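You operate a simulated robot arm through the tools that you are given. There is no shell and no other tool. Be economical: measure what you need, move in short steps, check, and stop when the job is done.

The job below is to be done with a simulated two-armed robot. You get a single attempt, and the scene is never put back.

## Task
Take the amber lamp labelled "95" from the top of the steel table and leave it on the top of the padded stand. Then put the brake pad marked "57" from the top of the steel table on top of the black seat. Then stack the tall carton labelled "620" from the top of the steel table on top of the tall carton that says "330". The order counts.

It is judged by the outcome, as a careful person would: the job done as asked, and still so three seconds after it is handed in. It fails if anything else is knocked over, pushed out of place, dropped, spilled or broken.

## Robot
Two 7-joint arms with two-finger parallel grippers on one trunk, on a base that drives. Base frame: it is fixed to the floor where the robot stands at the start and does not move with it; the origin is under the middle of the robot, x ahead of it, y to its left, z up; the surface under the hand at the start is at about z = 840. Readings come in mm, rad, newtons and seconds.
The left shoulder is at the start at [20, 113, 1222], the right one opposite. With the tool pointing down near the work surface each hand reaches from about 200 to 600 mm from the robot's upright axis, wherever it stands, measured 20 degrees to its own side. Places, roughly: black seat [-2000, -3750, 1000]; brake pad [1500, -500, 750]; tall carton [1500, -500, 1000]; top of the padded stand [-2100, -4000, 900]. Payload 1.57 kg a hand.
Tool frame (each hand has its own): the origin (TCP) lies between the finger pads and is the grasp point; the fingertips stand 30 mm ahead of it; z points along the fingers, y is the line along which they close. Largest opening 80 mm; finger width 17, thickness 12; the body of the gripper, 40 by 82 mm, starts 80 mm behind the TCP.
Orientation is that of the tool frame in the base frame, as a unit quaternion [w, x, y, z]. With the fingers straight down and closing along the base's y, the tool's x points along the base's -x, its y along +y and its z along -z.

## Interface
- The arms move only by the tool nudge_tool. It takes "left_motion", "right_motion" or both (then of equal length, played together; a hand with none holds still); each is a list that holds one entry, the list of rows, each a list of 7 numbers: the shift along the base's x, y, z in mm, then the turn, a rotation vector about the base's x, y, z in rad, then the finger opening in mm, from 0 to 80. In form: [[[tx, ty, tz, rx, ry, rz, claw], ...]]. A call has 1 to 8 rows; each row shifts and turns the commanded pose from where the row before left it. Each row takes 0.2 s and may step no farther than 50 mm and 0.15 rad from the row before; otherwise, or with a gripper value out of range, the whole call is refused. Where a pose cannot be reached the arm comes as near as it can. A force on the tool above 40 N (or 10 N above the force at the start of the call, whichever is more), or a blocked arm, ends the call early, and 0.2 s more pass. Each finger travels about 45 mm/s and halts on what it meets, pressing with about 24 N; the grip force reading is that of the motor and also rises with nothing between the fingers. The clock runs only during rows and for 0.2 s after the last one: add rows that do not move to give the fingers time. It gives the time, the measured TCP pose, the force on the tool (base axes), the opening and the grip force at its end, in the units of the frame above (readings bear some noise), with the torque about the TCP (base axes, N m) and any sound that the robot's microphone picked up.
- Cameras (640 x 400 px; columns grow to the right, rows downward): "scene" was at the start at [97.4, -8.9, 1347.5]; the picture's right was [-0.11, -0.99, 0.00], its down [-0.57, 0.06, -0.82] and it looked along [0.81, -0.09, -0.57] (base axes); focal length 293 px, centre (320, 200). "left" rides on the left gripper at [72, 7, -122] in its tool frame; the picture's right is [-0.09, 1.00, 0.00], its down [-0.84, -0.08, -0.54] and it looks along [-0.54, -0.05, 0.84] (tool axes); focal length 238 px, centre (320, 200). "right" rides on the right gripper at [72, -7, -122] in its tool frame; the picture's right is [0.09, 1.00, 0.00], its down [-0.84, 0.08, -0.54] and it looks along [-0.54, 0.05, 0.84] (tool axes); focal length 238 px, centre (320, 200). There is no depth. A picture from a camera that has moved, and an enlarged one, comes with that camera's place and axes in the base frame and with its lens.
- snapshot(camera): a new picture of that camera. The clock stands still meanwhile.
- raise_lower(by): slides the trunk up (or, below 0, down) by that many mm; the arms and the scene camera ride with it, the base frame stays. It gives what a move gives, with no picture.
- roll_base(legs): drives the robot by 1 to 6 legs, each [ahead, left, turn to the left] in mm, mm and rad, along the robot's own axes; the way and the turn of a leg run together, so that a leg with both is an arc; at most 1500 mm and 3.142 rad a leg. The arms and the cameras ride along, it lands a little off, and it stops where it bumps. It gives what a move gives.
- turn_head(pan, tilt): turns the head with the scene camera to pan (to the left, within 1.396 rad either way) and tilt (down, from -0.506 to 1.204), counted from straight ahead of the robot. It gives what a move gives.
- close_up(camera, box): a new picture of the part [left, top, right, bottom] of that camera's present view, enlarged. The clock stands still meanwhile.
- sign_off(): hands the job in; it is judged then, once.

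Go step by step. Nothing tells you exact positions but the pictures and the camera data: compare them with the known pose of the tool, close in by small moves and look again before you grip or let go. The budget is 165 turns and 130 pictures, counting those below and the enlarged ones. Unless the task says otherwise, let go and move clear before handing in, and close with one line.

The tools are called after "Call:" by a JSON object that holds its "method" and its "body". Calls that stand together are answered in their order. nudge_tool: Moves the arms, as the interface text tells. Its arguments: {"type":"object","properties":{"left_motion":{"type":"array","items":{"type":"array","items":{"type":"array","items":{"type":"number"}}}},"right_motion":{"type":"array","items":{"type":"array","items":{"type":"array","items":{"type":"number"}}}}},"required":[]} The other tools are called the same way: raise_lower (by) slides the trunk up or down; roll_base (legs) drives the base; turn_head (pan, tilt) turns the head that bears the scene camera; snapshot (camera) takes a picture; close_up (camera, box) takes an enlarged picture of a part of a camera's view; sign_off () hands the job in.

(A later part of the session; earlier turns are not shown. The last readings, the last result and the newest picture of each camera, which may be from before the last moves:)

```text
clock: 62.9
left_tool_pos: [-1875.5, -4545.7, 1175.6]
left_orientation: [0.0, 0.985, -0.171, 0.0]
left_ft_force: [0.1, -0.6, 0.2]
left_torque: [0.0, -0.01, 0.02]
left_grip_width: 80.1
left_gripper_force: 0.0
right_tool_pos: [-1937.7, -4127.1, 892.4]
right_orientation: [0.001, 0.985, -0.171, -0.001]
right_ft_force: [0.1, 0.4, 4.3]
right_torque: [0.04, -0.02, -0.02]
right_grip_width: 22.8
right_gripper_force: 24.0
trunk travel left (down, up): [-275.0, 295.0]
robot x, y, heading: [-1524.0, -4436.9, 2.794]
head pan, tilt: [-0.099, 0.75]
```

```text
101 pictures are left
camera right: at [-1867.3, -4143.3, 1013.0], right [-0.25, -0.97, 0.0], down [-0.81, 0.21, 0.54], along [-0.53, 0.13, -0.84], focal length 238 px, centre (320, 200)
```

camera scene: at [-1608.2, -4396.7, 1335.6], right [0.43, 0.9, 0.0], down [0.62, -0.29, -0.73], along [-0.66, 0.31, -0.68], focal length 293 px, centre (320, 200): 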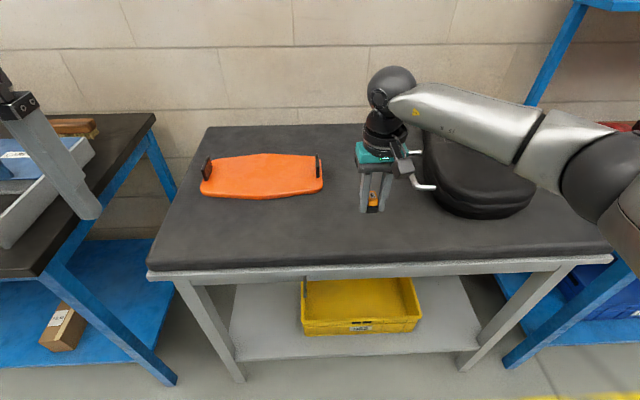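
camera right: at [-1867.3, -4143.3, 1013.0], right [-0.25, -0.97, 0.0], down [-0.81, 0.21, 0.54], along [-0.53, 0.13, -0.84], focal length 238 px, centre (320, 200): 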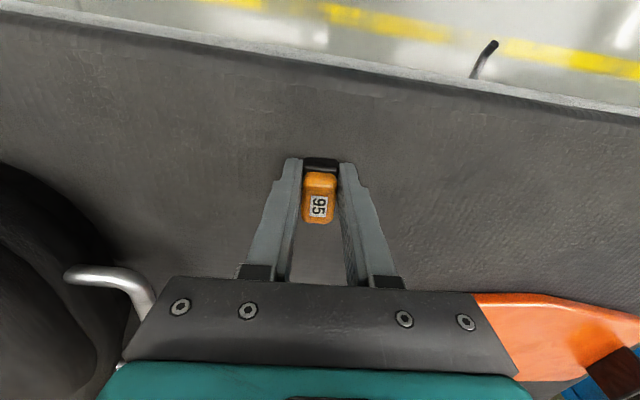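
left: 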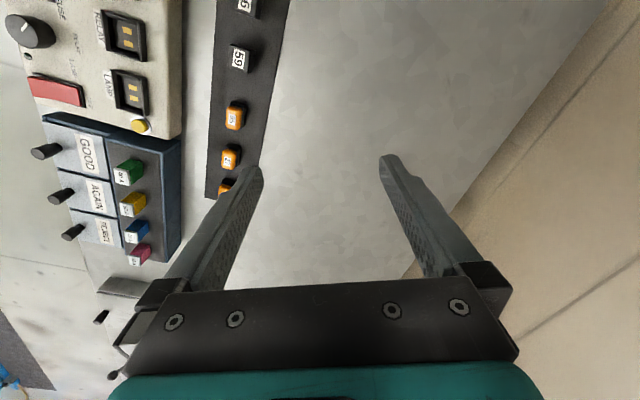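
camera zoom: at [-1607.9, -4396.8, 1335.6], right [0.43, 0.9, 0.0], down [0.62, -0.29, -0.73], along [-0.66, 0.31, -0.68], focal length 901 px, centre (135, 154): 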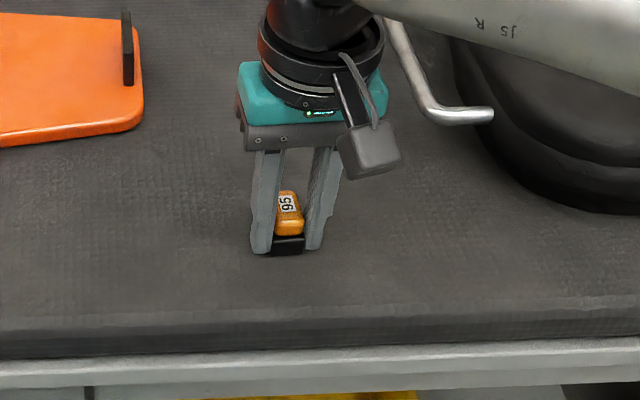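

Contact (4 N upward) at TCP z 892, so the pad top is at about 862. Releasing gently and lifting straight up.

Call:
{"method": "nudge_tool", "body": {"right_motion": [[[0, 0, 0, 0, 0, 0, 30], [0, 0, 0, 0, 0, 0, 50], [0, 0, 0, 0, 0, 0, 60], [0, 0, 0, 0, 0, 0, 60], [0, 0, 20, 0, 0, 0, 60], [0, 0, 40, 0, 0, 0, 60], [0, 0, 45, 0, 0, 0, 60], [0, 0, 45, 0, 0, 0, 60]]]}}

Call:
{"method": "nudge_tool", "body": {"right_motion": [[[25, -10, 40, 0, 0, 0, 60], [25, -10, 40, 0, 0, 0, 60], [25, -10, 35, 0, 0, 0, 60], [30, -10, 0, 0, 0, 0, 60]]]}}

Call:
{"method": "snapshot", "body": {"camera": "scene"}}

Call:
{"method": "snapshot", "body": {"camera": "right"}}

```text
clock: 64.7
left_tool_pos: [-1875.8, -4546.0, 1175.0]
left_orientation: [0.0, 0.985, -0.17, 0.0]
left_ft_force: [-0.2, 0.4, -0.3]
left_torque: [-0.04, 0.0, -0.03]
left_grip_width: 80.0
left_gripper_force: 0.0
right_tool_pos: [-1936.9, -4129.1, 1039.8]
right_orientation: [0.001, 0.985, -0.171, 0.0]
right_ft_force: [1.1, -0.2, -0.2]
right_torque: [0.0, -0.02, -0.01]
right_grip_width: 60.0
right_gripper_force: 0.1
trunk travel left (down, up): [-275.0, 295.0]
robot x, y, heading: [-1526.3, -4436.3, 2.802]
head pan, tilt: [-0.099, 0.75]
```

```text
clock: 65.7
left_tool_pos: [-1874.0, -4546.4, 1175.0]
left_orientation: [0.0, 0.985, -0.171, 0.001]
left_ft_force: [0.3, -0.3, 0.2]
left_torque: [-0.02, 0.01, 0.02]
left_grip_width: 80.0
left_gripper_force: 0.1
right_tool_pos: [-1830.0, -4168.5, 1155.5]
right_orientation: [0.002, 0.985, -0.171, 0.001]
right_ft_force: [0.3, 0.2, 1.2]
right_torque: [0.02, 0.01, 0.01]
right_grip_width: 60.0
right_gripper_force: 0.1
trunk travel left (down, up): [-275.0, 295.0]
robot x, y, heading: [-1521.4, -4434.6, 2.799]
head pan, tilt: [-0.099, 0.75]
```

```text
100 pictures are left
camera scene: at [-1607.9, -4396.6, 1335.5], right [0.43, 0.9, 0.0], down [0.62, -0.29, -0.73], along [-0.66, 0.31, -0.68], focal length 293 px, centre (320, 200)
```

scene: 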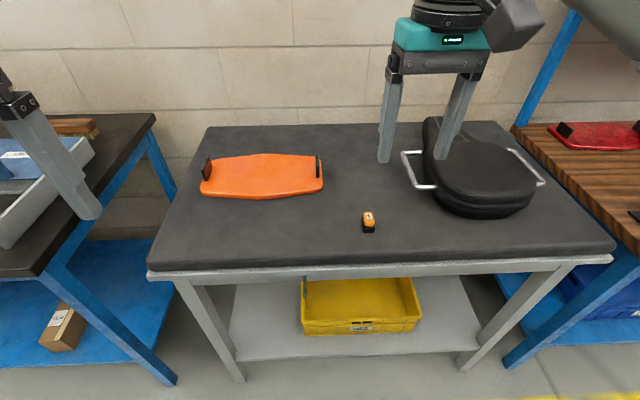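

```text
99 pictures are left
camera right: at [-1760.5, -4183.6, 1275.5], right [-0.25, -0.97, 0.0], down [-0.81, 0.21, 0.54], along [-0.53, 0.13, -0.84], focal length 238 px, centre (320, 200)
```

right: 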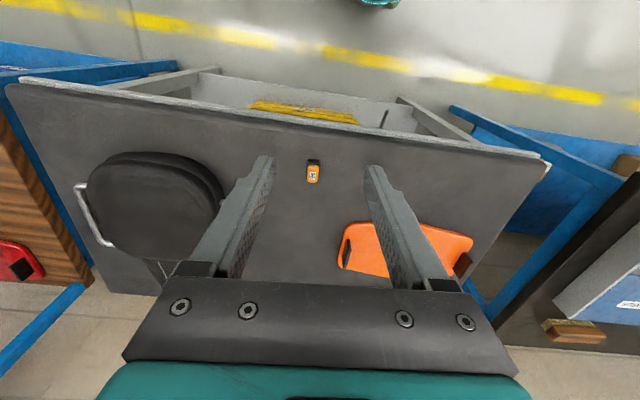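

Lamp 95 stands upright on the padded stand, nothing else disturbed. The seat top is around (-1911, -3844, 925). Now I'll back out and drive to the far side of the steel table.

Call:
{"method": "roll_base", "body": {"legs": [[-500, 0, 0], [0, 0, -1.99], [1500, 0, 0], [0, 0, 0.51], [1500, 0, 0], [500, 0, 0]]}}

Call:
{"method": "turn_head", "body": {"pan": -0.5, "tilt": 0.35}}

Call:
{"method": "snapshot", "body": {"camera": "scene"}}

```text
clock: 91.3
left_tool_pos: [264.2, -1224.0, 1175.3]
left_orientation: [0.001, -0.614, 0.789, 0.001]
left_ft_force: [0.2, 0.5, 0.4]
left_torque: [-0.03, 0.01, 0.03]
left_grip_width: 80.1
left_gripper_force: 0.1
right_tool_pos: [646.5, -1234.4, 1155.3]
right_orientation: [0.0, -0.614, 0.789, 0.0]
right_ft_force: [0.1, -0.2, 0.5]
right_torque: [0.04, -0.01, 0.01]
right_grip_width: 59.9
right_gripper_force: 0.0
trunk travel left (down, up): [-275.0, 295.0]
robot x, y, heading: [406.3, -1560.7, 1.323]
head pan, tilt: [-0.099, 0.75]
```

```text
clock: 92.2
left_tool_pos: [265.0, -1225.1, 1175.5]
left_orientation: [0.0, -0.614, 0.789, 0.0]
left_ft_force: [0.9, -0.2, 0.2]
left_torque: [0.02, 0.02, 0.0]
left_grip_width: 80.0
left_gripper_force: 0.1
right_tool_pos: [645.6, -1232.2, 1154.2]
right_orientation: [-0.001, -0.615, 0.789, 0.001]
right_ft_force: [-0.2, 1.0, 0.2]
right_torque: [0.0, -0.01, 0.05]
right_grip_width: 60.2
right_gripper_force: 0.1
trunk travel left (down, up): [-275.0, 295.0]
robot x, y, heading: [408.2, -1565.0, 1.325]
head pan, tilt: [-0.499, 0.351]
```

```text
98 pictures are left
camera scene: at [472.6, -1484.5, 1371.1], right [0.73, -0.68, 0.0], down [-0.23, -0.25, -0.94], along [0.64, 0.69, -0.34], focal length 293 px, centre (320, 200)
```

scene: 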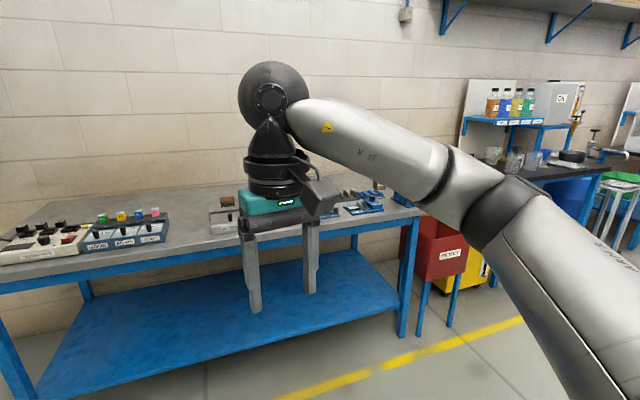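

I'll square up to the table's long side and slide right, opposite the cartons.

Call:
{"method": "roll_base", "body": {"legs": [[0, 0, -0.145], [350, -507, 0]]}}

Call:
{"method": "turn_head", "body": {"pan": 0.0, "tilt": 0.5}}

Call:
{"method": "snapshot", "body": {"camera": "scene"}}

```text
clock: 96.3
left_tool_pos: [928.1, -1084.0, 1174.8]
left_orientation: [0.0, -0.547, 0.837, 0.0]
left_ft_force: [0.0, -0.6, 0.3]
left_torque: [0.0, 0.03, 0.01]
left_grip_width: 79.9
left_gripper_force: 0.0
right_tool_pos: [1301.6, -1153.9, 1153.5]
right_orientation: [-0.001, -0.547, 0.837, 0.001]
right_ft_force: [0.1, 0.3, -0.2]
right_torque: [-0.02, 0.02, 0.0]
right_grip_width: 59.9
right_gripper_force: 0.2
trunk travel left (down, up): [-275.0, 295.0]
robot x, y, heading: [1013.6, -1441.5, 1.16]
head pan, tilt: [-0.499, 0.351]
```

```text
clock: 97.2
left_tool_pos: [926.5, -1084.3, 1174.5]
left_orientation: [0.0, -0.548, 0.837, 0.0]
left_ft_force: [0.6, 0.3, 0.4]
left_torque: [0.02, 0.02, 0.01]
left_grip_width: 80.0
left_gripper_force: 0.1
right_tool_pos: [1300.3, -1154.3, 1153.4]
right_orientation: [0.0, -0.548, 0.837, 0.001]
right_ft_force: [0.3, 0.0, 0.7]
right_torque: [-0.02, 0.02, 0.0]
right_grip_width: 59.9
right_gripper_force: 0.2
trunk travel left (down, up): [-275.0, 295.0]
robot x, y, heading: [1012.8, -1439.9, 1.16]
head pan, tilt: [0.0, 0.499]
```

```text
97 pictures are left
camera scene: at [1051.8, -1348.3, 1357.5], right [0.92, -0.4, 0.0], down [-0.19, -0.44, -0.88], along [0.35, 0.8, -0.48], focal length 293 px, centre (320, 200)
```

scene: 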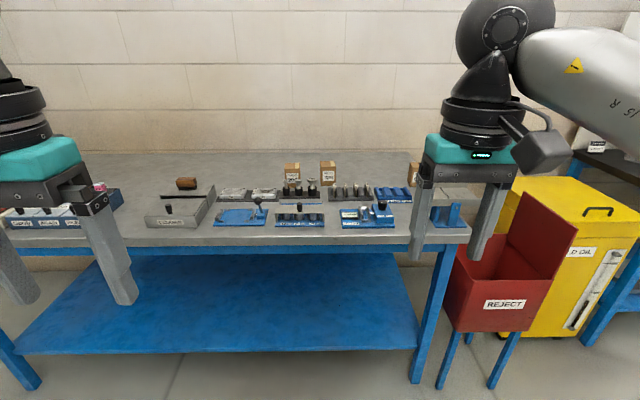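

Call:
{"method": "close_up", "body": {"camera": "scene", "box": [150, 140, 310, 240]}}

Call:
{"method": "close_up", "body": {"camera": "scene", "box": [270, 140, 430, 240]}}

```text
4.00 times, centred on (230, 190) of scene
camera zoom: at [1051.8, -1348.3, 1357.5], right [0.92, -0.4, 0.0], down [-0.19, -0.44, -0.88], along [0.35, 0.8, -0.48], focal length 1172 px, centre (680, 240)
```

zoom: 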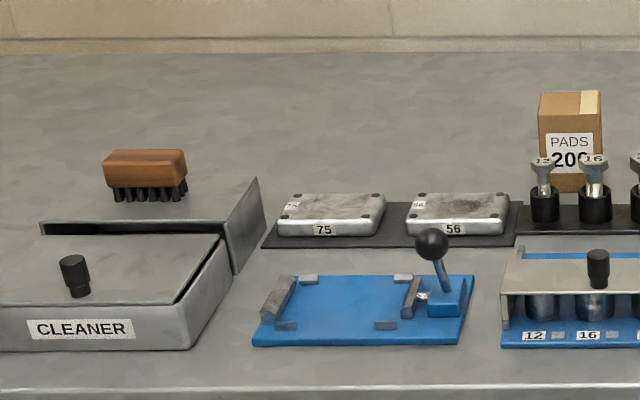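

```text
4.00 times, centred on (350, 190) of scene
camera zoom: at [1051.8, -1348.3, 1357.5], right [0.92, -0.4, 0.0], down [-0.19, -0.44, -0.88], along [0.35, 0.8, -0.48], focal length 1172 px, centre (200, 240)
```

zoom: 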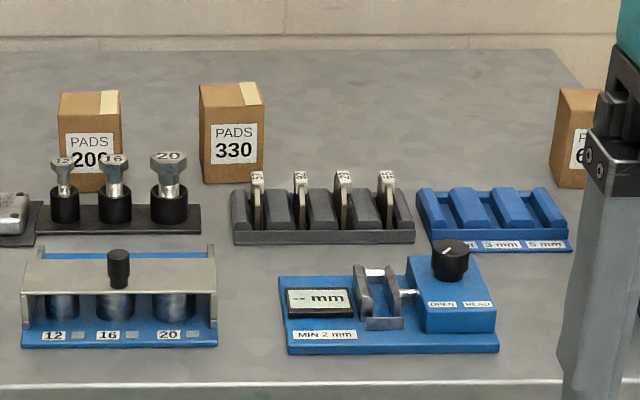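

The brake pads stand in the dark rack; cartons 200, 330 and (partly hidden) 620 are behind. I'll read the pad numbers.

Call:
{"method": "close_up", "body": {"camera": "scene", "box": [325, 175, 380, 210]}}

Call:
{"method": "roll_base", "body": {"legs": [[300, 0, 0.0]]}}

Call:
{"method": "turn_head", "body": {"pan": 0.0, "tilt": 0.7}}

Call:
{"method": "snapshot", "body": {"camera": "scene"}}

```text
11.43 times, centred on (352, 192) of scene
camera zoom: at [1051.8, -1348.3, 1357.5], right [0.92, -0.4, 0.0], down [-0.19, -0.44, -0.88], along [0.35, 0.8, -0.48], focal length 3348 px, centre (-51, 286)
```

zoom: 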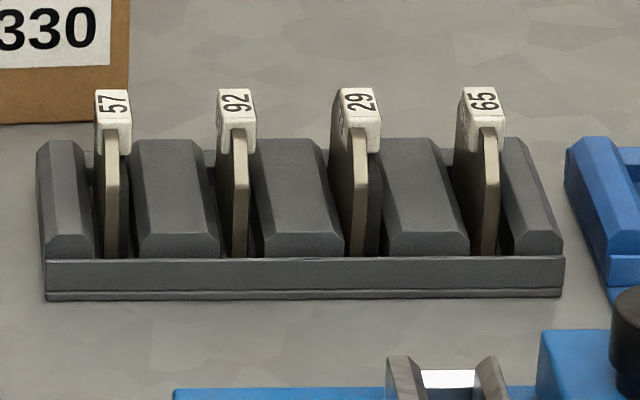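

```text
clock: 99.2
left_tool_pos: [1044.3, -813.0, 1175.7]
left_orientation: [0.0, -0.548, 0.836, 0.0]
left_ft_force: [0.1, 0.8, -0.5]
left_torque: [0.0, 0.01, 0.0]
left_grip_width: 79.9
left_gripper_force: 0.0
right_tool_pos: [1418.2, -881.7, 1155.3]
right_orientation: [-0.001, -0.548, 0.836, 0.001]
right_ft_force: [1.1, 0.6, -0.2]
right_torque: [0.0, 0.03, 0.02]
right_grip_width: 59.8
right_gripper_force: 0.1
trunk travel left (down, up): [-275.0, 295.0]
robot x, y, heading: [1131.0, -1173.2, 1.158]
head pan, tilt: [0.0, 0.499]
```

```text
clock: 100.0
left_tool_pos: [1043.7, -813.9, 1175.8]
left_orientation: [-0.001, -0.548, 0.836, 0.0]
left_ft_force: [0.6, 0.2, -0.8]
left_torque: [0.0, 0.0, 0.01]
left_grip_width: 80.1
left_gripper_force: 0.1
right_tool_pos: [1417.1, -882.3, 1154.9]
right_orientation: [0.0, -0.548, 0.836, 0.002]
right_ft_force: [-0.2, 0.2, 1.0]
right_torque: [0.02, -0.02, 0.0]
right_grip_width: 60.1
right_gripper_force: 0.0
trunk travel left (down, up): [-275.0, 295.0]
robot x, y, heading: [1129.2, -1171.9, 1.162]
head pan, tilt: [0.0, 0.7]
```

```text
93 pictures are left
camera scene: at [1167.3, -1083.1, 1339.8], right [0.92, -0.4, 0.0], down [-0.26, -0.59, -0.77], along [0.31, 0.7, -0.64], focal length 293 px, centre (320, 200)
```

scene: 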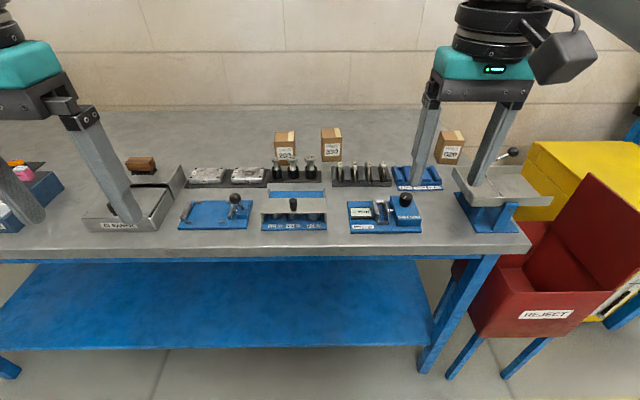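

Pad 57 is the leftmost in the rack, at about (1488, -493, ~895). I'll shift left and close in so that the right hand reaches it.

Call:
{"method": "roll_base", "body": {"legs": [[0, 120, 0], [225, 0, 0.0]]}}

Call:
{"method": "turn_head", "body": {"pan": -0.15, "tilt": 0.75}}

Call:
{"method": "snapshot", "body": {"camera": "scene"}}

Call:
{"method": "snapshot", "body": {"camera": "right"}}

```text
clock: 102.5
left_tool_pos: [1025.7, -558.5, 1174.2]
left_orientation: [0.0, -0.547, 0.837, 0.001]
left_ft_force: [0.4, -0.7, 0.1]
left_torque: [-0.03, 0.01, 0.01]
left_grip_width: 80.0
left_gripper_force: 0.0
right_tool_pos: [1400.1, -628.1, 1153.4]
right_orientation: [0.0, -0.547, 0.837, 0.0]
right_ft_force: [-0.8, 0.0, 0.0]
right_torque: [-0.04, 0.02, 0.0]
right_grip_width: 60.0
right_gripper_force: 0.1
trunk travel left (down, up): [-275.0, 295.0]
robot x, y, heading: [1110.3, -918.9, 1.159]
head pan, tilt: [0.0, 0.7]
```

```text
clock: 103.2
left_tool_pos: [1025.9, -559.3, 1175.0]
left_orientation: [0.0, -0.547, 0.837, 0.0]
left_ft_force: [-0.6, -0.1, 0.6]
left_torque: [-0.01, 0.01, -0.01]
left_grip_width: 80.0
left_gripper_force: 0.0
right_tool_pos: [1398.7, -628.4, 1152.7]
right_orientation: [0.0, -0.548, 0.837, 0.001]
right_ft_force: [-0.7, 0.5, -0.3]
right_torque: [-0.02, -0.01, -0.01]
right_grip_width: 59.8
right_gripper_force: 0.1
trunk travel left (down, up): [-275.0, 295.0]
robot x, y, heading: [1111.8, -916.3, 1.159]
head pan, tilt: [-0.15, 0.75]
```

```text
92 pictures are left
camera scene: at [1158.2, -836.2, 1335.5], right [0.85, -0.53, 0.0], down [-0.36, -0.58, -0.73], along [0.39, 0.62, -0.68], focal length 293 px, centre (320, 200)
```

scene: 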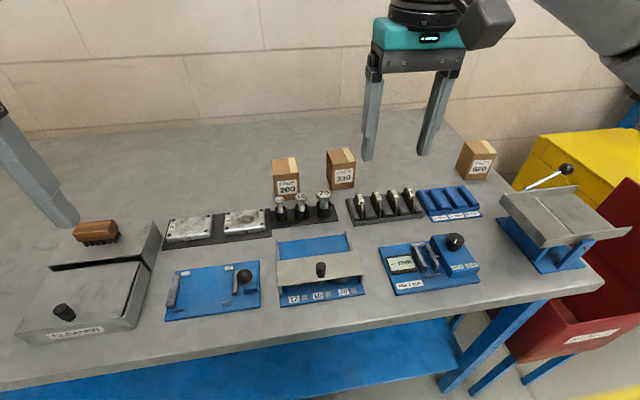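

```text
91 pictures are left
camera right: at [1376.9, -695.4, 1275.2], right [-0.95, 0.31, 0.0], down [0.26, 0.8, 0.54], along [0.17, 0.52, -0.84], focal length 238 px, centre (320, 200)
```

right: 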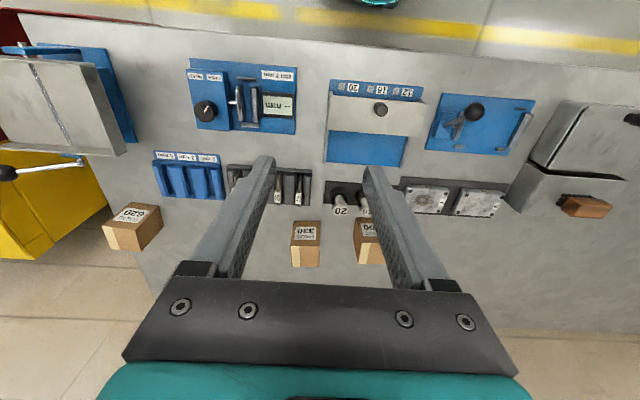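

Call:
{"method": "close_up", "body": {"camera": "right", "box": [215, 150, 335, 225]}}

Call:
{"method": "close_up", "body": {"camera": "scene", "box": [320, 140, 440, 230]}}

```text
5.33 times, centred on (275, 188) of right
camera zoom: at [1376.9, -695.4, 1275.2], right [-0.95, 0.31, 0.0], down [0.26, 0.8, 0.54], along [0.17, 0.52, -0.84], focal length 1271 px, centre (560, 267)
```

zoom: 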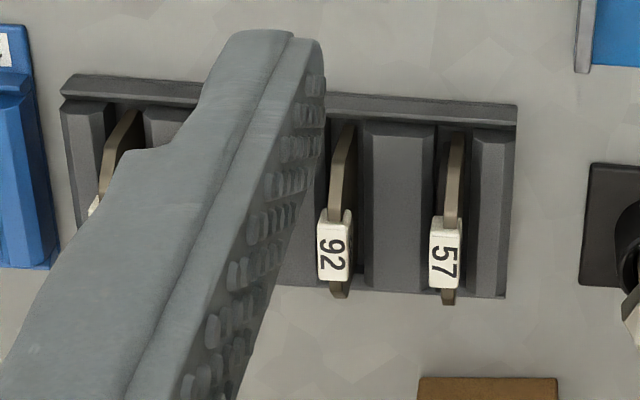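

```text
4.44 times, centred on (380, 185) of scene
camera zoom: at [1158.2, -836.2, 1335.5], right [0.85, -0.53, 0.0], down [-0.36, -0.58, -0.73], along [0.39, 0.62, -0.68], focal length 1302 px, centre (53, 267)
```

zoom: 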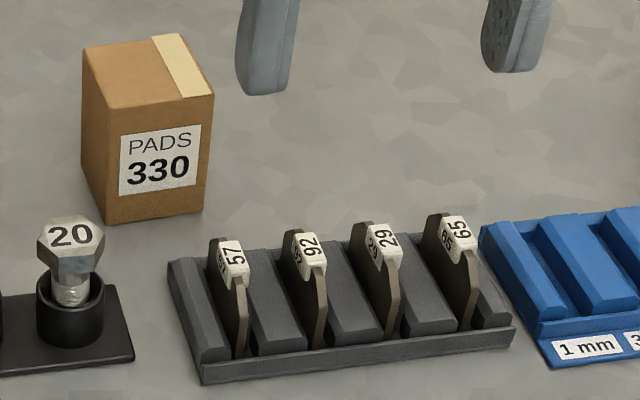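

Pad 57's tab is at about (1492, -475, 891), running at heading ~1.2. I'll move the right hand over it with the fingers narrowed to 32 mm.

Call:
{"method": "nudge_tool", "body": {"right_motion": [[[15.6, 25.5, -30, 0, 0, 0.007, 32], [15.6, 25.5, -30, 0, 0, 0.007, 32], [15.6, 25.5, -30, 0, 0, 0.007, 32], [15.6, 25.5, -30, 0, 0, 0.007, 32], [15.6, 25.5, -30, 0, 0, 0.007, 32], [15.5, 25.5, -30, 0, 0, 0.005, 32], [0, 0, 0, 0, 0, 0, 32]]]}}

Call:
{"method": "snapshot", "body": {"camera": "right"}}

Call:
{"method": "close_up", "body": {"camera": "scene", "box": [300, 110, 440, 230]}}

```text
clock: 104.8
left_tool_pos: [1025.4, -560.0, 1174.7]
left_orientation: [0.0, -0.547, 0.837, 0.0]
left_ft_force: [0.4, 0.1, -0.3]
left_torque: [-0.04, -0.02, 0.01]
left_grip_width: 80.0
left_gripper_force: 0.2
right_tool_pos: [1493.0, -475.1, 970.8]
right_orientation: [0.0, -0.565, 0.825, 0.001]
right_ft_force: [-0.2, 0.2, -0.4]
right_torque: [-0.01, 0.01, -0.01]
right_grip_width: 32.1
right_gripper_force: 0.0
trunk travel left (down, up): [-275.0, 295.0]
robot x, y, heading: [1107.9, -919.8, 1.159]
head pan, tilt: [-0.15, 0.75]
```

```text
88 pictures are left
camera right: at [1473.6, -542.7, 1092.6], right [-0.96, 0.27, 0.0], down [0.23, 0.81, 0.54], along [0.15, 0.52, -0.84], focal length 238 px, centre (320, 200)
```

right: 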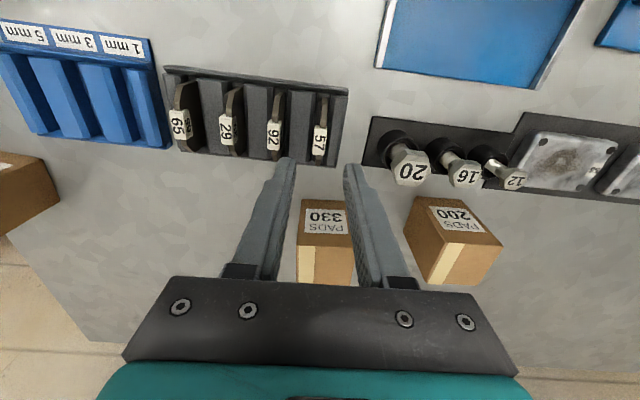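

```text
3.33 times, centred on (370, 170) of scene
camera zoom: at [1158.4, -836.5, 1335.6], right [0.85, -0.53, 0.0], down [-0.36, -0.58, -0.73], along [0.39, 0.62, -0.68], focal length 976 px, centre (153, 300)
```

zoom: 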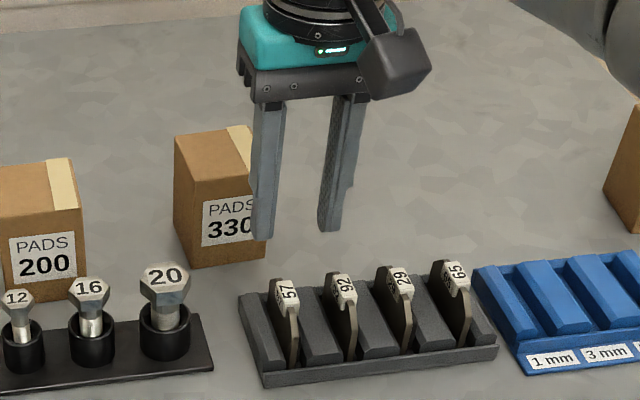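

Aligned over pad 57. Descending so that the fingertips stay just above the rack blocks.

Call:
{"method": "nudge_tool", "body": {"right_motion": [[[0, 0, -35, 0, 0, 0, 32], [0, 0, -25, 0, 0, 0, 32], [0, 0, -8, 0, 0, 0, 32], [0, 0, 0, 0, 0, 0, 32]]]}}

Call:
{"method": "close_up", "body": {"camera": "right", "box": [200, 90, 440, 290]}}

Call:
{"method": "close_up", "body": {"camera": "scene", "box": [320, 130, 420, 230]}}

```text
clock: 105.8
left_tool_pos: [1025.8, -558.4, 1175.5]
left_orientation: [0.001, -0.547, 0.837, 0.0]
left_ft_force: [0.4, 0.6, -0.8]
left_torque: [0.0, 0.02, -0.01]
left_grip_width: 80.2
left_gripper_force: 0.0
right_tool_pos: [1494.2, -473.7, 905.6]
right_orientation: [0.0, -0.565, 0.825, 0.0]
right_ft_force: [-0.1, 0.7, -0.6]
right_torque: [0.01, 0.02, 0.02]
right_grip_width: 32.1
right_gripper_force: 0.1
trunk travel left (down, up): [-275.0, 295.0]
robot x, y, heading: [1111.3, -916.0, 1.157]
head pan, tilt: [-0.15, 0.75]
```

```text
2.00 times, centred on (320, 190) of right
camera zoom: at [1473.9, -541.9, 1026.6], right [-0.96, 0.28, 0.0], down [0.23, 0.81, 0.54], along [0.15, 0.52, -0.84], focal length 477 px, centre (320, 220)
```

zoom: 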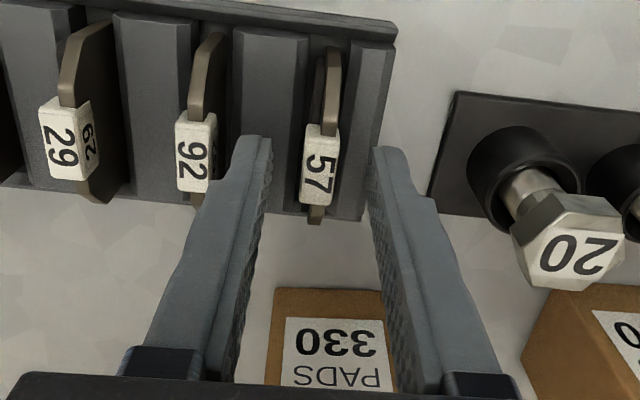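

```text
4.00 times, centred on (370, 180) of scene
camera zoom: at [1158.3, -836.2, 1335.5], right [0.85, -0.53, 0.0], down [-0.36, -0.58, -0.73], along [0.39, 0.62, -0.68], focal length 1172 px, centre (120, 280)
```

zoom: 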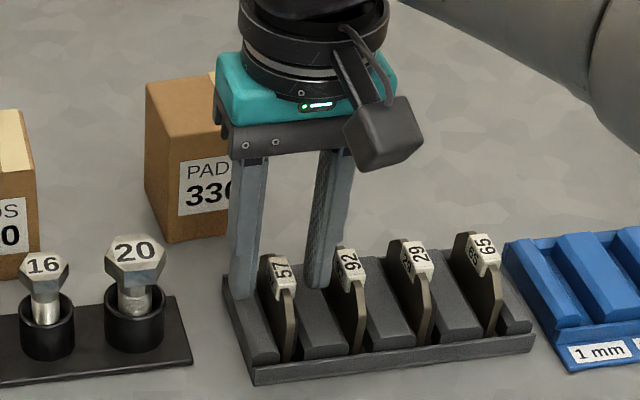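

Call:
{"method": "nudge_tool", "body": {"right_motion": [[[0, 0, -4, 0, 0, 0, 32], [0, 0, -3, 0, 0, 0, 32], [0, 0, 0, 0, 0, 0, 32]]]}}

Call:
{"method": "nudge_tool", "body": {"right_motion": [[[0, 0, 0, 0, 0, 0, 16], [0, 0, 0, 0, 0, 0, 2], [0, 0, 0, 0, 0, 0, 2], [0, 0, 0, 0, 0, 0, 2]]]}}

Call:
{"method": "close_up", "body": {"camera": "right", "box": [200, 90, 440, 290]}}

```text
clock: 106.6
left_tool_pos: [1025.8, -558.0, 1176.4]
left_orientation: [-0.001, -0.548, 0.836, 0.0]
left_ft_force: [0.6, 0.5, 0.2]
left_torque: [-0.01, 0.0, 0.01]
left_grip_width: 80.0
left_gripper_force: 0.0
right_tool_pos: [1493.9, -474.7, 898.8]
right_orientation: [0.0, -0.565, 0.825, 0.001]
right_ft_force: [-0.5, -0.3, 0.5]
right_torque: [-0.05, 0.04, -0.03]
right_grip_width: 32.1
right_gripper_force: 0.0
trunk travel left (down, up): [-275.0, 295.0]
robot x, y, heading: [1112.0, -916.0, 1.162]
head pan, tilt: [-0.15, 0.75]
```

```text
clock: 107.6
left_tool_pos: [1026.3, -559.1, 1176.0]
left_orientation: [0.001, -0.547, 0.837, 0.0]
left_ft_force: [-0.5, 0.1, 0.8]
left_torque: [0.02, -0.02, 0.0]
left_grip_width: 79.9
left_gripper_force: 0.0
right_tool_pos: [1493.0, -474.4, 897.3]
right_orientation: [0.0, -0.564, 0.826, 0.001]
right_ft_force: [0.4, 0.4, 0.2]
right_torque: [0.0, -0.02, 0.02]
right_grip_width: 10.2
right_gripper_force: 24.1
trunk travel left (down, up): [-275.0, 295.0]
robot x, y, heading: [1109.4, -915.3, 1.157]
head pan, tilt: [-0.15, 0.75]
```

```text
2.00 times, centred on (320, 190) of right
camera zoom: at [1473.8, -542.5, 1019.7], right [-0.96, 0.28, 0.0], down [0.23, 0.81, 0.54], along [0.15, 0.52, -0.84], focal length 477 px, centre (320, 220)
```

zoom: 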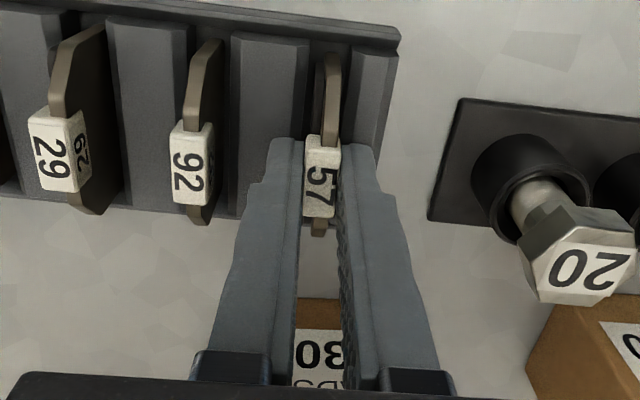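

Gripped at 10.2 mm. Lifting straight out of the slot.

Call:
{"method": "nudge_tool", "body": {"right_motion": [[[0, 0, 8, 0, 0, 0, 2], [0, 0, 15, 0, 0, 0, 2], [0, 0, 25, 0, 0, 0, 2], [0, 0, 35, 0, 0, 0, 2], [0, 0, 45, 0, 0, 0, 2], [0, 0, 45, 0, 0, 0, 2], [0, 0, 45, 0, 0, 0, 2], [0, 0, 30, 0, 0, 0, 2]]]}}

Call:
{"method": "snapshot", "body": {"camera": "right"}}

Call:
{"method": "snapshot", "body": {"camera": "scene"}}

```text
clock: 109.4
left_tool_pos: [1025.7, -558.4, 1174.7]
left_orientation: [0.0, -0.548, 0.837, 0.0]
left_ft_force: [0.2, 0.5, 0.5]
left_torque: [0.0, -0.01, -0.01]
left_grip_width: 80.0
left_gripper_force: 0.0
right_tool_pos: [1492.0, -475.7, 1148.4]
right_orientation: [-0.001, -0.564, 0.826, 0.0]
right_ft_force: [0.3, 0.0, -1.1]
right_torque: [0.0, 0.04, -0.01]
right_grip_width: 10.5
right_gripper_force: 23.4
trunk travel left (down, up): [-275.0, 295.0]
robot x, y, heading: [1113.4, -915.5, 1.158]
head pan, tilt: [-0.15, 0.75]
```

```text
83 pictures are left
camera right: at [1472.9, -543.6, 1270.1], right [-0.96, 0.28, 0.0], down [0.23, 0.81, 0.54], along [0.15, 0.52, -0.84], focal length 238 px, centre (320, 200)
```

right: 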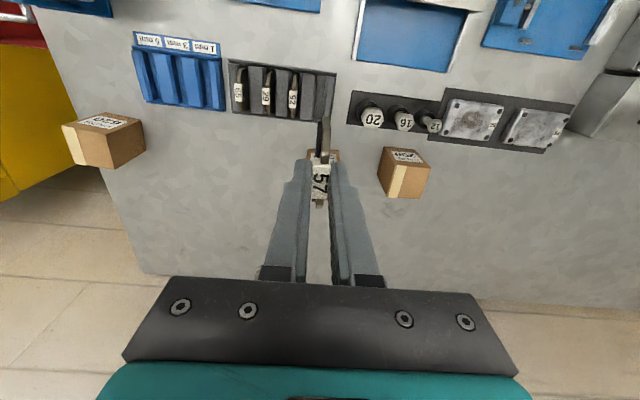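

```text
82 pictures are left
camera scene: at [1157.9, -836.2, 1335.5], right [0.85, -0.53, 0.0], down [-0.36, -0.58, -0.73], along [0.39, 0.62, -0.68], focal length 293 px, centre (320, 200)
```

scene: 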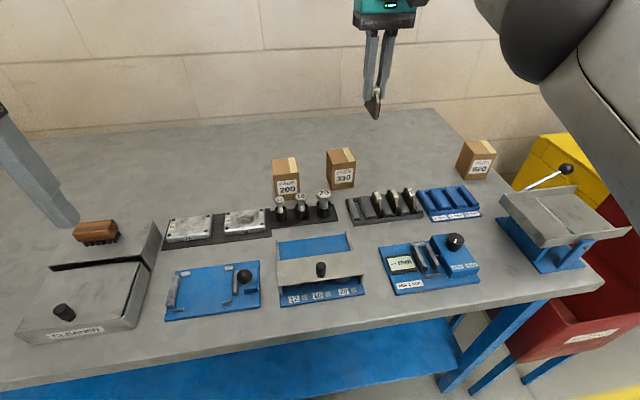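

Pad 57 is out cleanly and the other pads are still in place. Retracting the hand and driving back toward the stand.

Call:
{"method": "nudge_tool", "body": {"right_motion": [[[-14, -33, 0, 0, 0, 0, 2], [-14, -33, 0, 0, 0, 0, 2], [-14, -33, 0, 0, 0, 0, 2], [-14, -33, 0, 0, 0, 0, 2], [0, 0, 0, 0, 0, 0, 2]]]}}

Call:
{"method": "roll_base", "body": {"legs": [[-700, 0, 0], [0, 0, 3.13], [1500, 0, 0], [520, 0, 0]]}}

```text
clock: 110.6
left_tool_pos: [1025.3, -558.1, 1174.9]
left_orientation: [0.0, -0.548, 0.837, 0.0]
left_ft_force: [0.2, -0.3, -0.7]
left_torque: [0.01, -0.02, 0.0]
left_grip_width: 80.2
left_gripper_force: 0.1
right_tool_pos: [1437.3, -607.4, 1147.8]
right_orientation: [0.0, -0.564, 0.826, 0.0]
right_ft_force: [-0.2, 0.3, -0.8]
right_torque: [-0.04, -0.02, 0.01]
right_grip_width: 10.5
right_gripper_force: 23.7
trunk travel left (down, up): [-275.0, 295.0]
robot x, y, heading: [1110.3, -913.5, 1.154]
head pan, tilt: [-0.15, 0.75]
```

```text
clock: 131.4
left_tool_pos: [-7.9, -3732.7, 1174.9]
left_orientation: [0.001, 0.85, 0.527, 0.0]
left_ft_force: [-0.4, 0.0, -0.5]
left_torque: [0.02, -0.01, 0.01]
left_grip_width: 80.0
left_gripper_force: 0.0
right_tool_pos: [-415.9, -3666.9, 1147.8]
right_orientation: [0.002, 0.84, 0.543, 0.001]
right_ft_force: [-0.7, 0.3, -0.8]
right_torque: [0.03, 0.02, -0.02]
right_grip_width: 10.5
right_gripper_force: 24.1
trunk travel left (down, up): [-275.0, 295.0]
robot x, y, heading: [-69.3, -3372.2, -2.035]
head pan, tilt: [-0.15, 0.75]
```

Call:
{"method": "roll_base", "body": {"legs": [[0, 0, -0.38], [1388, 0, 0], [0, 0, -1.068]]}}

Call:
{"method": "turn_head", "body": {"pan": -0.1, "tilt": 0.55}}

Call:
{"method": "snapshot", "body": {"camera": "scene"}}

```text
clock: 142.1
left_tool_pos: [-1461.1, -4392.3, 1175.2]
left_orientation: [0.0, 0.984, -0.176, 0.0]
left_ft_force: [-0.1, -0.3, -1.0]
left_torque: [-0.02, 0.0, -0.03]
left_grip_width: 79.8
left_gripper_force: 0.0
right_tool_pos: [-1436.3, -3978.4, 1147.4]
right_orientation: [0.0, 0.988, -0.156, -0.001]
right_ft_force: [0.1, 0.7, 0.1]
right_torque: [-0.01, 0.04, 0.0]
right_grip_width: 10.4
right_gripper_force: 24.1
trunk travel left (down, up): [-275.0, 295.0]
robot x, y, heading: [-1113.2, -4286.6, 2.788]
head pan, tilt: [-0.15, 0.75]
```

```text
clock: 142.9
left_tool_pos: [-1460.9, -4391.3, 1174.5]
left_orientation: [0.0, 0.984, -0.176, 0.0]
left_ft_force: [0.9, 0.2, 0.3]
left_torque: [0.0, 0.02, 0.02]
left_grip_width: 80.0
left_gripper_force: 0.1
right_tool_pos: [-1436.8, -3977.9, 1146.5]
right_orientation: [0.0, 0.988, -0.156, -0.001]
right_ft_force: [1.2, -0.2, -0.5]
right_torque: [0.01, -0.02, 0.0]
right_grip_width: 10.5
right_gripper_force: 24.3
trunk travel left (down, up): [-275.0, 295.0]
robot x, y, heading: [-1108.5, -4282.9, 2.784]
head pan, tilt: [-0.099, 0.55]
```

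```text
81 pictures are left
camera scene: at [-1199.3, -4242.5, 1352.9], right [0.44, 0.9, 0.0], down [0.47, -0.23, -0.85], along [-0.77, 0.37, -0.52], focal length 293 px, centre (320, 200)
```

scene: 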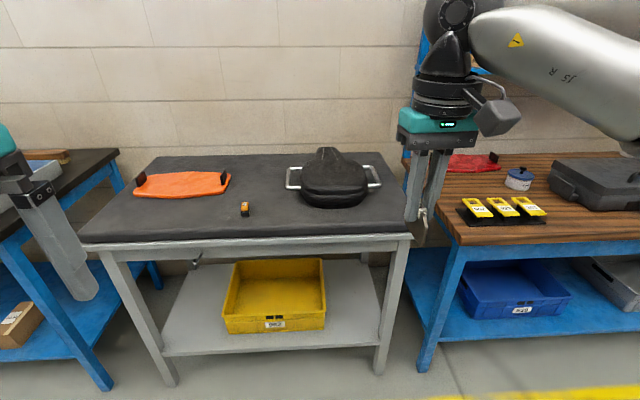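

I'm facing the stand again; lamp 95 is still standing. I'll roll in 400 mm toward the seat and look closely at its top.

Call:
{"method": "roll_base", "body": {"legs": [[400, 0, 0]]}}

Call:
{"method": "turn_head", "body": {"pan": -0.2, "tilt": 0.75}}

Call:
{"method": "snapshot", "body": {"camera": "scene"}}

Call:
{"method": "snapshot", "body": {"camera": "right"}}

```text
clock: 145.4
left_tool_pos: [-1838.8, -4251.1, 1175.8]
left_orientation: [-0.001, 0.984, -0.176, 0.0]
left_ft_force: [0.3, 0.1, -0.9]
left_torque: [0.02, -0.04, 0.0]
left_grip_width: 80.2
left_gripper_force: 0.2
right_tool_pos: [-1813.8, -3837.5, 1146.2]
right_orientation: [0.0, 0.988, -0.156, 0.0]
right_ft_force: [-0.3, 0.4, -0.9]
right_torque: [0.01, 0.0, 0.02]
right_grip_width: 10.3
right_gripper_force: 24.4
trunk travel left (down, up): [-275.0, 295.0]
robot x, y, heading: [-1486.3, -4149.0, 2.781]
head pan, tilt: [-0.099, 0.55]
```

```text
clock: 146.1
left_tool_pos: [-1838.4, -4251.9, 1175.1]
left_orientation: [0.0, 0.985, -0.175, 0.001]
left_ft_force: [-0.4, 0.8, 0.4]
left_torque: [-0.01, 0.0, -0.01]
left_grip_width: 80.0
left_gripper_force: 0.0
right_tool_pos: [-1814.5, -3839.1, 1146.9]
right_orientation: [0.0, 0.988, -0.156, 0.0]
right_ft_force: [-0.3, 0.6, -0.9]
right_torque: [-0.01, 0.0, 0.01]
right_grip_width: 10.2
right_gripper_force: 23.9
trunk travel left (down, up): [-275.0, 295.0]
robot x, y, heading: [-1485.7, -4147.5, 2.788]
head pan, tilt: [-0.201, 0.75]
```

```text
80 pictures are left
camera scene: at [-1566.3, -4098.6, 1335.6], right [0.53, 0.85, 0.0], down [0.58, -0.36, -0.73], along [-0.62, 0.39, -0.68], focal length 293 px, centre (320, 200)
```

scene: 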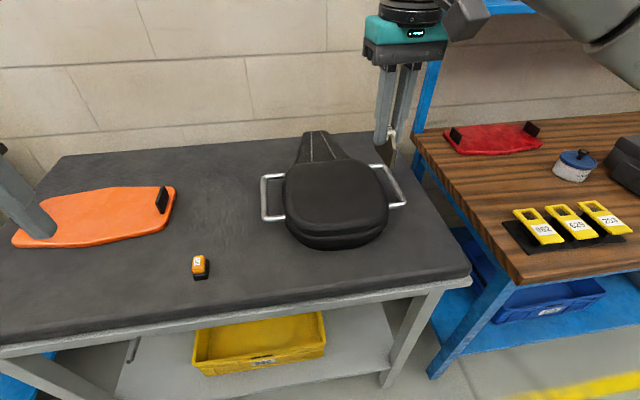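

```text
79 pictures are left
camera right: at [-1743.9, -3852.5, 1269.0], right [-0.22, -0.98, 0.0], down [-0.82, 0.19, 0.54], along [-0.53, 0.12, -0.84], focal length 238 px, centre (320, 200)
```

right: 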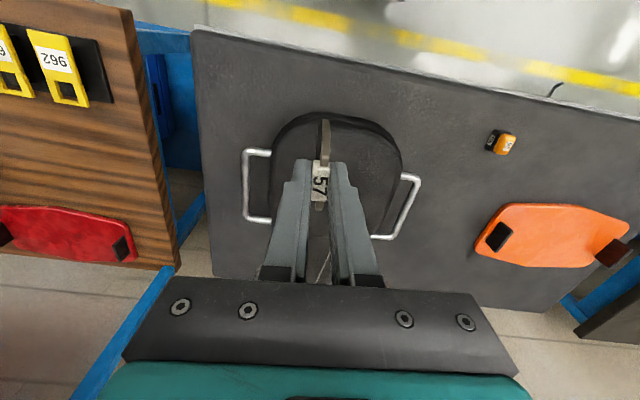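

The seat's round top is centred near (-1925, -3835), roughly 200 mm wide. I'll move the pad over it while tilting the hand about 50° so the pad can be laid down flat.

Call:
{"method": "nudge_tool", "body": {"right_motion": [[[-17, 2.5, -10, -0.1385, 0.0447, 0, 2], [-17, 2.5, -10, -0.1385, 0.0447, 0, 2], [-17, 2.5, -10, -0.1385, 0.0447, 0, 2], [-17, 2.5, -10, -0.1385, 0.0447, 0, 2], [-17, 2.5, -10, -0.1385, 0.0447, 0, 2], [-16, 2, -10, -0.1385, 0.0447, 0, 2], [0, 0, 0, 0, 0, 0, 2]]]}}

Call:
{"method": "snapshot", "body": {"camera": "scene"}}

Call:
{"method": "snapshot", "body": {"camera": "right"}}

```text
clock: 147.7
left_tool_pos: [-1838.1, -4251.4, 1175.7]
left_orientation: [0.0, 0.984, -0.176, 0.0]
left_ft_force: [-0.3, -0.6, -0.7]
left_torque: [0.02, -0.01, 0.0]
left_grip_width: 80.0
left_gripper_force: 0.0
right_tool_pos: [-1915.8, -3822.8, 1087.2]
right_orientation: [0.419, 0.894, -0.142, -0.067]
right_ft_force: [0.2, -0.5, -1.5]
right_torque: [0.04, 0.03, 0.01]
right_grip_width: 10.4
right_gripper_force: 24.2
trunk travel left (down, up): [-275.0, 295.0]
robot x, y, heading: [-1486.8, -4144.7, 2.79]
head pan, tilt: [-0.201, 0.75]
```

```text
78 pictures are left
camera scene: at [-1566.1, -4098.6, 1335.6], right [0.53, 0.85, 0.0], down [0.58, -0.36, -0.73], along [-0.62, 0.39, -0.68], focal length 293 px, centre (320, 200)
```

scene: 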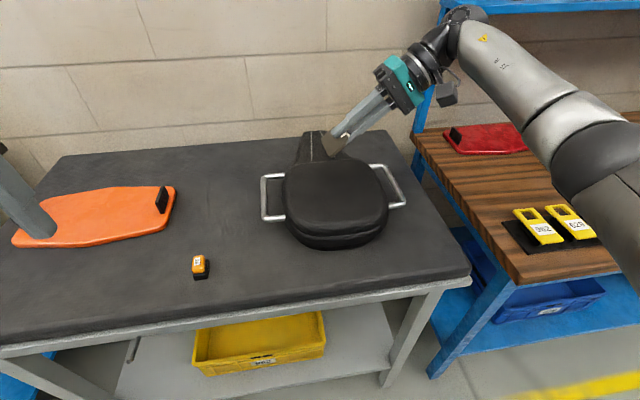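

```text
77 pictures are left
camera right: at [-1816.8, -3750.6, 1160.1], right [-0.11, -0.63, 0.77], down [-0.68, 0.61, 0.41], along [-0.72, -0.48, -0.5], focal length 238 px, centre (320, 200)
```

right: 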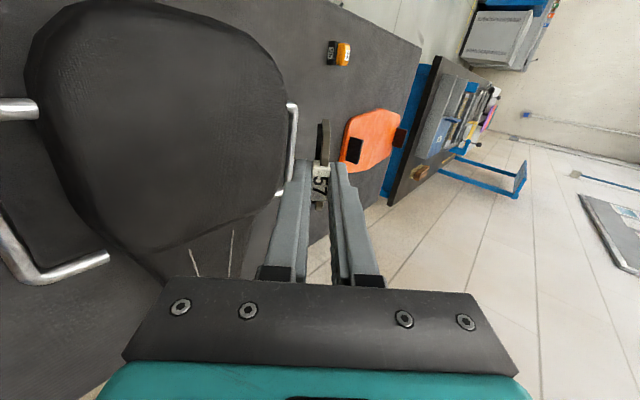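

On course: straight below is the seat centre. Lowering toward it.

Call:
{"method": "nudge_tool", "body": {"right_motion": [[[0, 0, -35, 0, 0, 0, 2], [0, 0, -35, 0, 0, 0, 2], [0, 0, -20, 0, 0, 0, 2], [0, 0, 0, 0, 0, 0, 2]]]}}

Call:
{"method": "close_up", "body": {"camera": "scene", "box": [250, 110, 430, 260]}}

Call:
{"method": "snapshot", "body": {"camera": "left"}}

```text
clock: 148.7
left_tool_pos: [-1838.7, -4251.3, 1175.8]
left_orientation: [0.0, 0.984, -0.177, 0.0]
left_ft_force: [0.5, -0.1, 0.5]
left_torque: [0.0, -0.01, 0.02]
left_grip_width: 80.0
left_gripper_force: 0.1
right_tool_pos: [-1916.4, -3824.8, 998.3]
right_orientation: [0.418, 0.895, -0.142, -0.066]
right_ft_force: [0.3, 0.5, -1.2]
right_torque: [0.04, 0.0, 0.0]
right_grip_width: 10.6
right_gripper_force: 24.4
trunk travel left (down, up): [-275.0, 295.0]
robot x, y, heading: [-1486.1, -4148.6, 2.791]
head pan, tilt: [-0.201, 0.75]
```

```text
2.67 times, centred on (340, 185) of scene
camera zoom: at [-1566.2, -4098.6, 1335.5], right [0.53, 0.85, 0.0], down [0.58, -0.36, -0.73], along [-0.62, 0.39, -0.68], focal length 781 px, centre (267, 240)
```

zoom: 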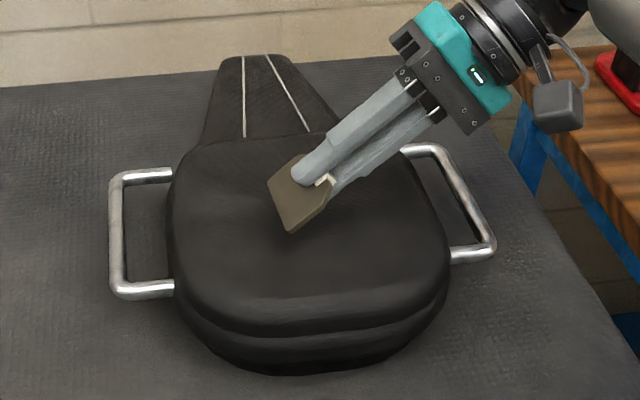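

```text
75 pictures are left
camera left: at [-1774.1, -4284.3, 1298.2], right [-0.43, -0.9, 0.0], down [-0.76, 0.36, 0.54], along [-0.49, 0.23, -0.84], focal length 238 px, centre (320, 200)
```

left: 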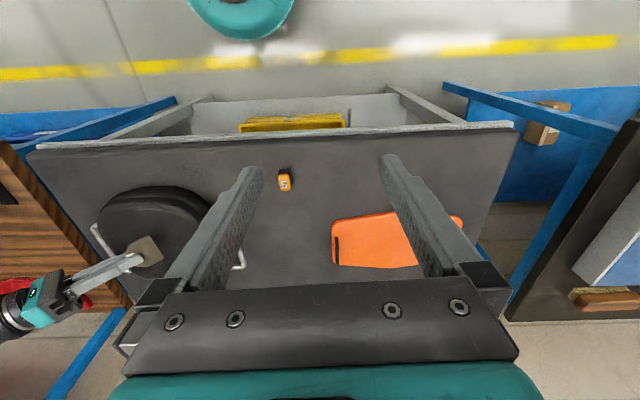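

Call:
{"method": "nudge_tool", "body": {"right_motion": [[[0, 0, -10, 0, 0, 0, 2], [0, 0, -8, 0, 0, 0, 2], [0, 0, -5, 0, 0, 0, 2]]]}}

Call:
{"method": "nudge_tool", "body": {"right_motion": [[[0, 0, -2, 0, 0, 0, 2], [0, 0, -2, 0, 0, 0, 2]]]}}

Call:
{"method": "nudge_tool", "body": {"right_motion": [[[0, 0, -2, 0, 0, 0, 2], [0, 0, -2, 0, 0, 0, 2]]]}}

Call:
{"method": "close_up", "body": {"camera": "scene", "box": [250, 110, 430, 260]}}

```text
clock: 149.5
left_tool_pos: [-1840.0, -4253.4, 1175.3]
left_orientation: [-0.001, 0.984, -0.176, 0.0]
left_ft_force: [0.5, -0.2, -0.6]
left_torque: [0.0, -0.02, -0.02]
left_grip_width: 80.2
left_gripper_force: 0.2
right_tool_pos: [-1913.2, -3824.6, 987.2]
right_orientation: [0.418, 0.895, -0.143, -0.066]
right_ft_force: [-0.4, 0.6, -1.4]
right_torque: [0.02, -0.03, -0.01]
right_grip_width: 10.4
right_gripper_force: 23.9
right hand out of reach, approached as far as the arm can: row 2, 3
trunk travel left (down, up): [-275.0, 295.0]
robot x, y, heading: [-1488.6, -4147.3, 2.787]
head pan, tilt: [-0.201, 0.75]
```

```text
clock: 150.1
left_tool_pos: [-1838.7, -4252.1, 1175.6]
left_orientation: [0.0, 0.984, -0.176, -0.001]
left_ft_force: [-0.5, 0.6, -0.2]
left_torque: [-0.02, 0.0, 0.0]
left_grip_width: 80.0
left_gripper_force: 0.0
right_tool_pos: [-1913.6, -3825.7, 983.2]
right_orientation: [0.418, 0.895, -0.143, -0.066]
right_ft_force: [-0.5, -0.7, -1.5]
right_torque: [0.03, 0.01, 0.0]
right_grip_width: 10.5
right_gripper_force: 23.9
trunk travel left (down, up): [-275.0, 295.0]
robot x, y, heading: [-1488.1, -4146.6, 2.784]
head pan, tilt: [-0.201, 0.75]
```

```text
clock: 150.7
left_tool_pos: [-1840.8, -4251.5, 1175.2]
left_orientation: [0.0, 0.984, -0.177, 0.0]
left_ft_force: [-0.1, 0.1, 0.2]
left_torque: [0.03, -0.01, 0.03]
left_grip_width: 79.9
left_gripper_force: 0.0
right_tool_pos: [-1914.2, -3824.9, 983.5]
right_orientation: [0.418, 0.895, -0.142, -0.066]
right_ft_force: [-0.1, 0.0, -1.2]
right_torque: [0.03, 0.01, -0.01]
right_grip_width: 10.4
right_gripper_force: 23.7
right hand out of reach, approached as far as the arm can: row 2
trunk travel left (down, up): [-275.0, 295.0]
robot x, y, heading: [-1485.9, -4147.3, 2.785]
head pan, tilt: [-0.201, 0.75]
```

```text
2.67 times, centred on (340, 185) of scene
camera zoom: at [-1566.3, -4098.6, 1335.5], right [0.53, 0.85, 0.0], down [0.58, -0.36, -0.73], along [-0.62, 0.39, -0.68], focal length 781 px, centre (267, 240)
```

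zoom: 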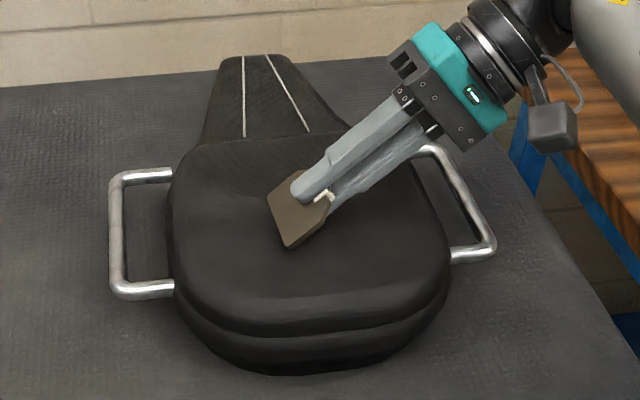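

The arm is at its reach limit here; I'll lower the trunk in small steps instead.

Call:
{"method": "raise_lower", "body": {"by": -14}}

Call:
{"method": "raise_lower", "body": {"by": -6}}

Call:
{"method": "close_up", "body": {"camera": "scene", "box": [250, 110, 430, 260]}}

```text
clock: 151.3
left_tool_pos: [-1837.1, -4252.0, 1162.2]
left_orientation: [0.002, 0.984, -0.176, -0.001]
left_ft_force: [0.4, -0.2, 0.3]
left_torque: [0.01, -0.02, -0.01]
left_grip_width: 80.0
left_gripper_force: 0.0
right_tool_pos: [-1914.5, -3823.6, 973.3]
right_orientation: [0.42, 0.894, -0.14, -0.07]
right_ft_force: [4.4, 6.0, 18.8]
right_torque: [-0.51, 0.07, 0.11]
right_grip_width: 10.7
right_gripper_force: 24.3
trunk travel left (down, up): [-261.0, 309.0]
robot x, y, heading: [-1486.6, -4145.7, 2.787]
head pan, tilt: [-0.201, 0.75]
```

```text
clock: 151.9
left_tool_pos: [-1835.9, -4253.1, 1156.2]
left_orientation: [0.001, 0.984, -0.176, -0.002]
left_ft_force: [-0.6, -0.4, -0.5]
left_torque: [-0.04, 0.01, 0.01]
left_grip_width: 79.9
left_gripper_force: 0.0
right_tool_pos: [-1914.9, -3823.4, 971.7]
right_orientation: [0.421, 0.893, -0.14, -0.073]
right_ft_force: [6.5, 11.5, 36.0]
right_torque: [-0.7, -0.22, 0.01]
right_grip_width: 11.1
right_gripper_force: 23.9
trunk travel left (down, up): [-255.0, 315.0]
robot x, y, heading: [-1481.5, -4150.4, 2.785]
head pan, tilt: [-0.201, 0.75]
```

```text
2.67 times, centred on (340, 185) of scene
camera zoom: at [-1563.0, -4098.7, 1315.9], right [0.53, 0.85, 0.0], down [0.58, -0.36, -0.73], along [-0.62, 0.39, -0.68], focal length 781 px, centre (267, 240)
```

zoom: 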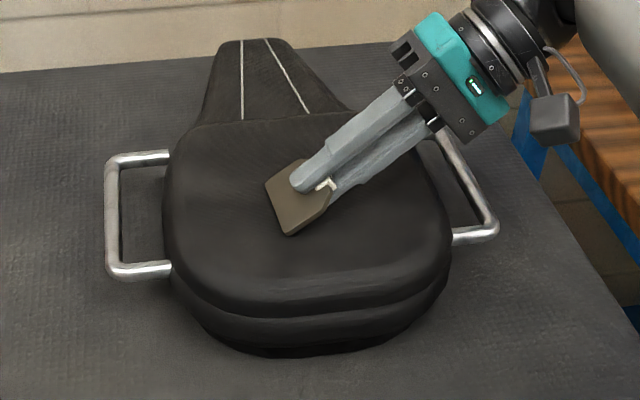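

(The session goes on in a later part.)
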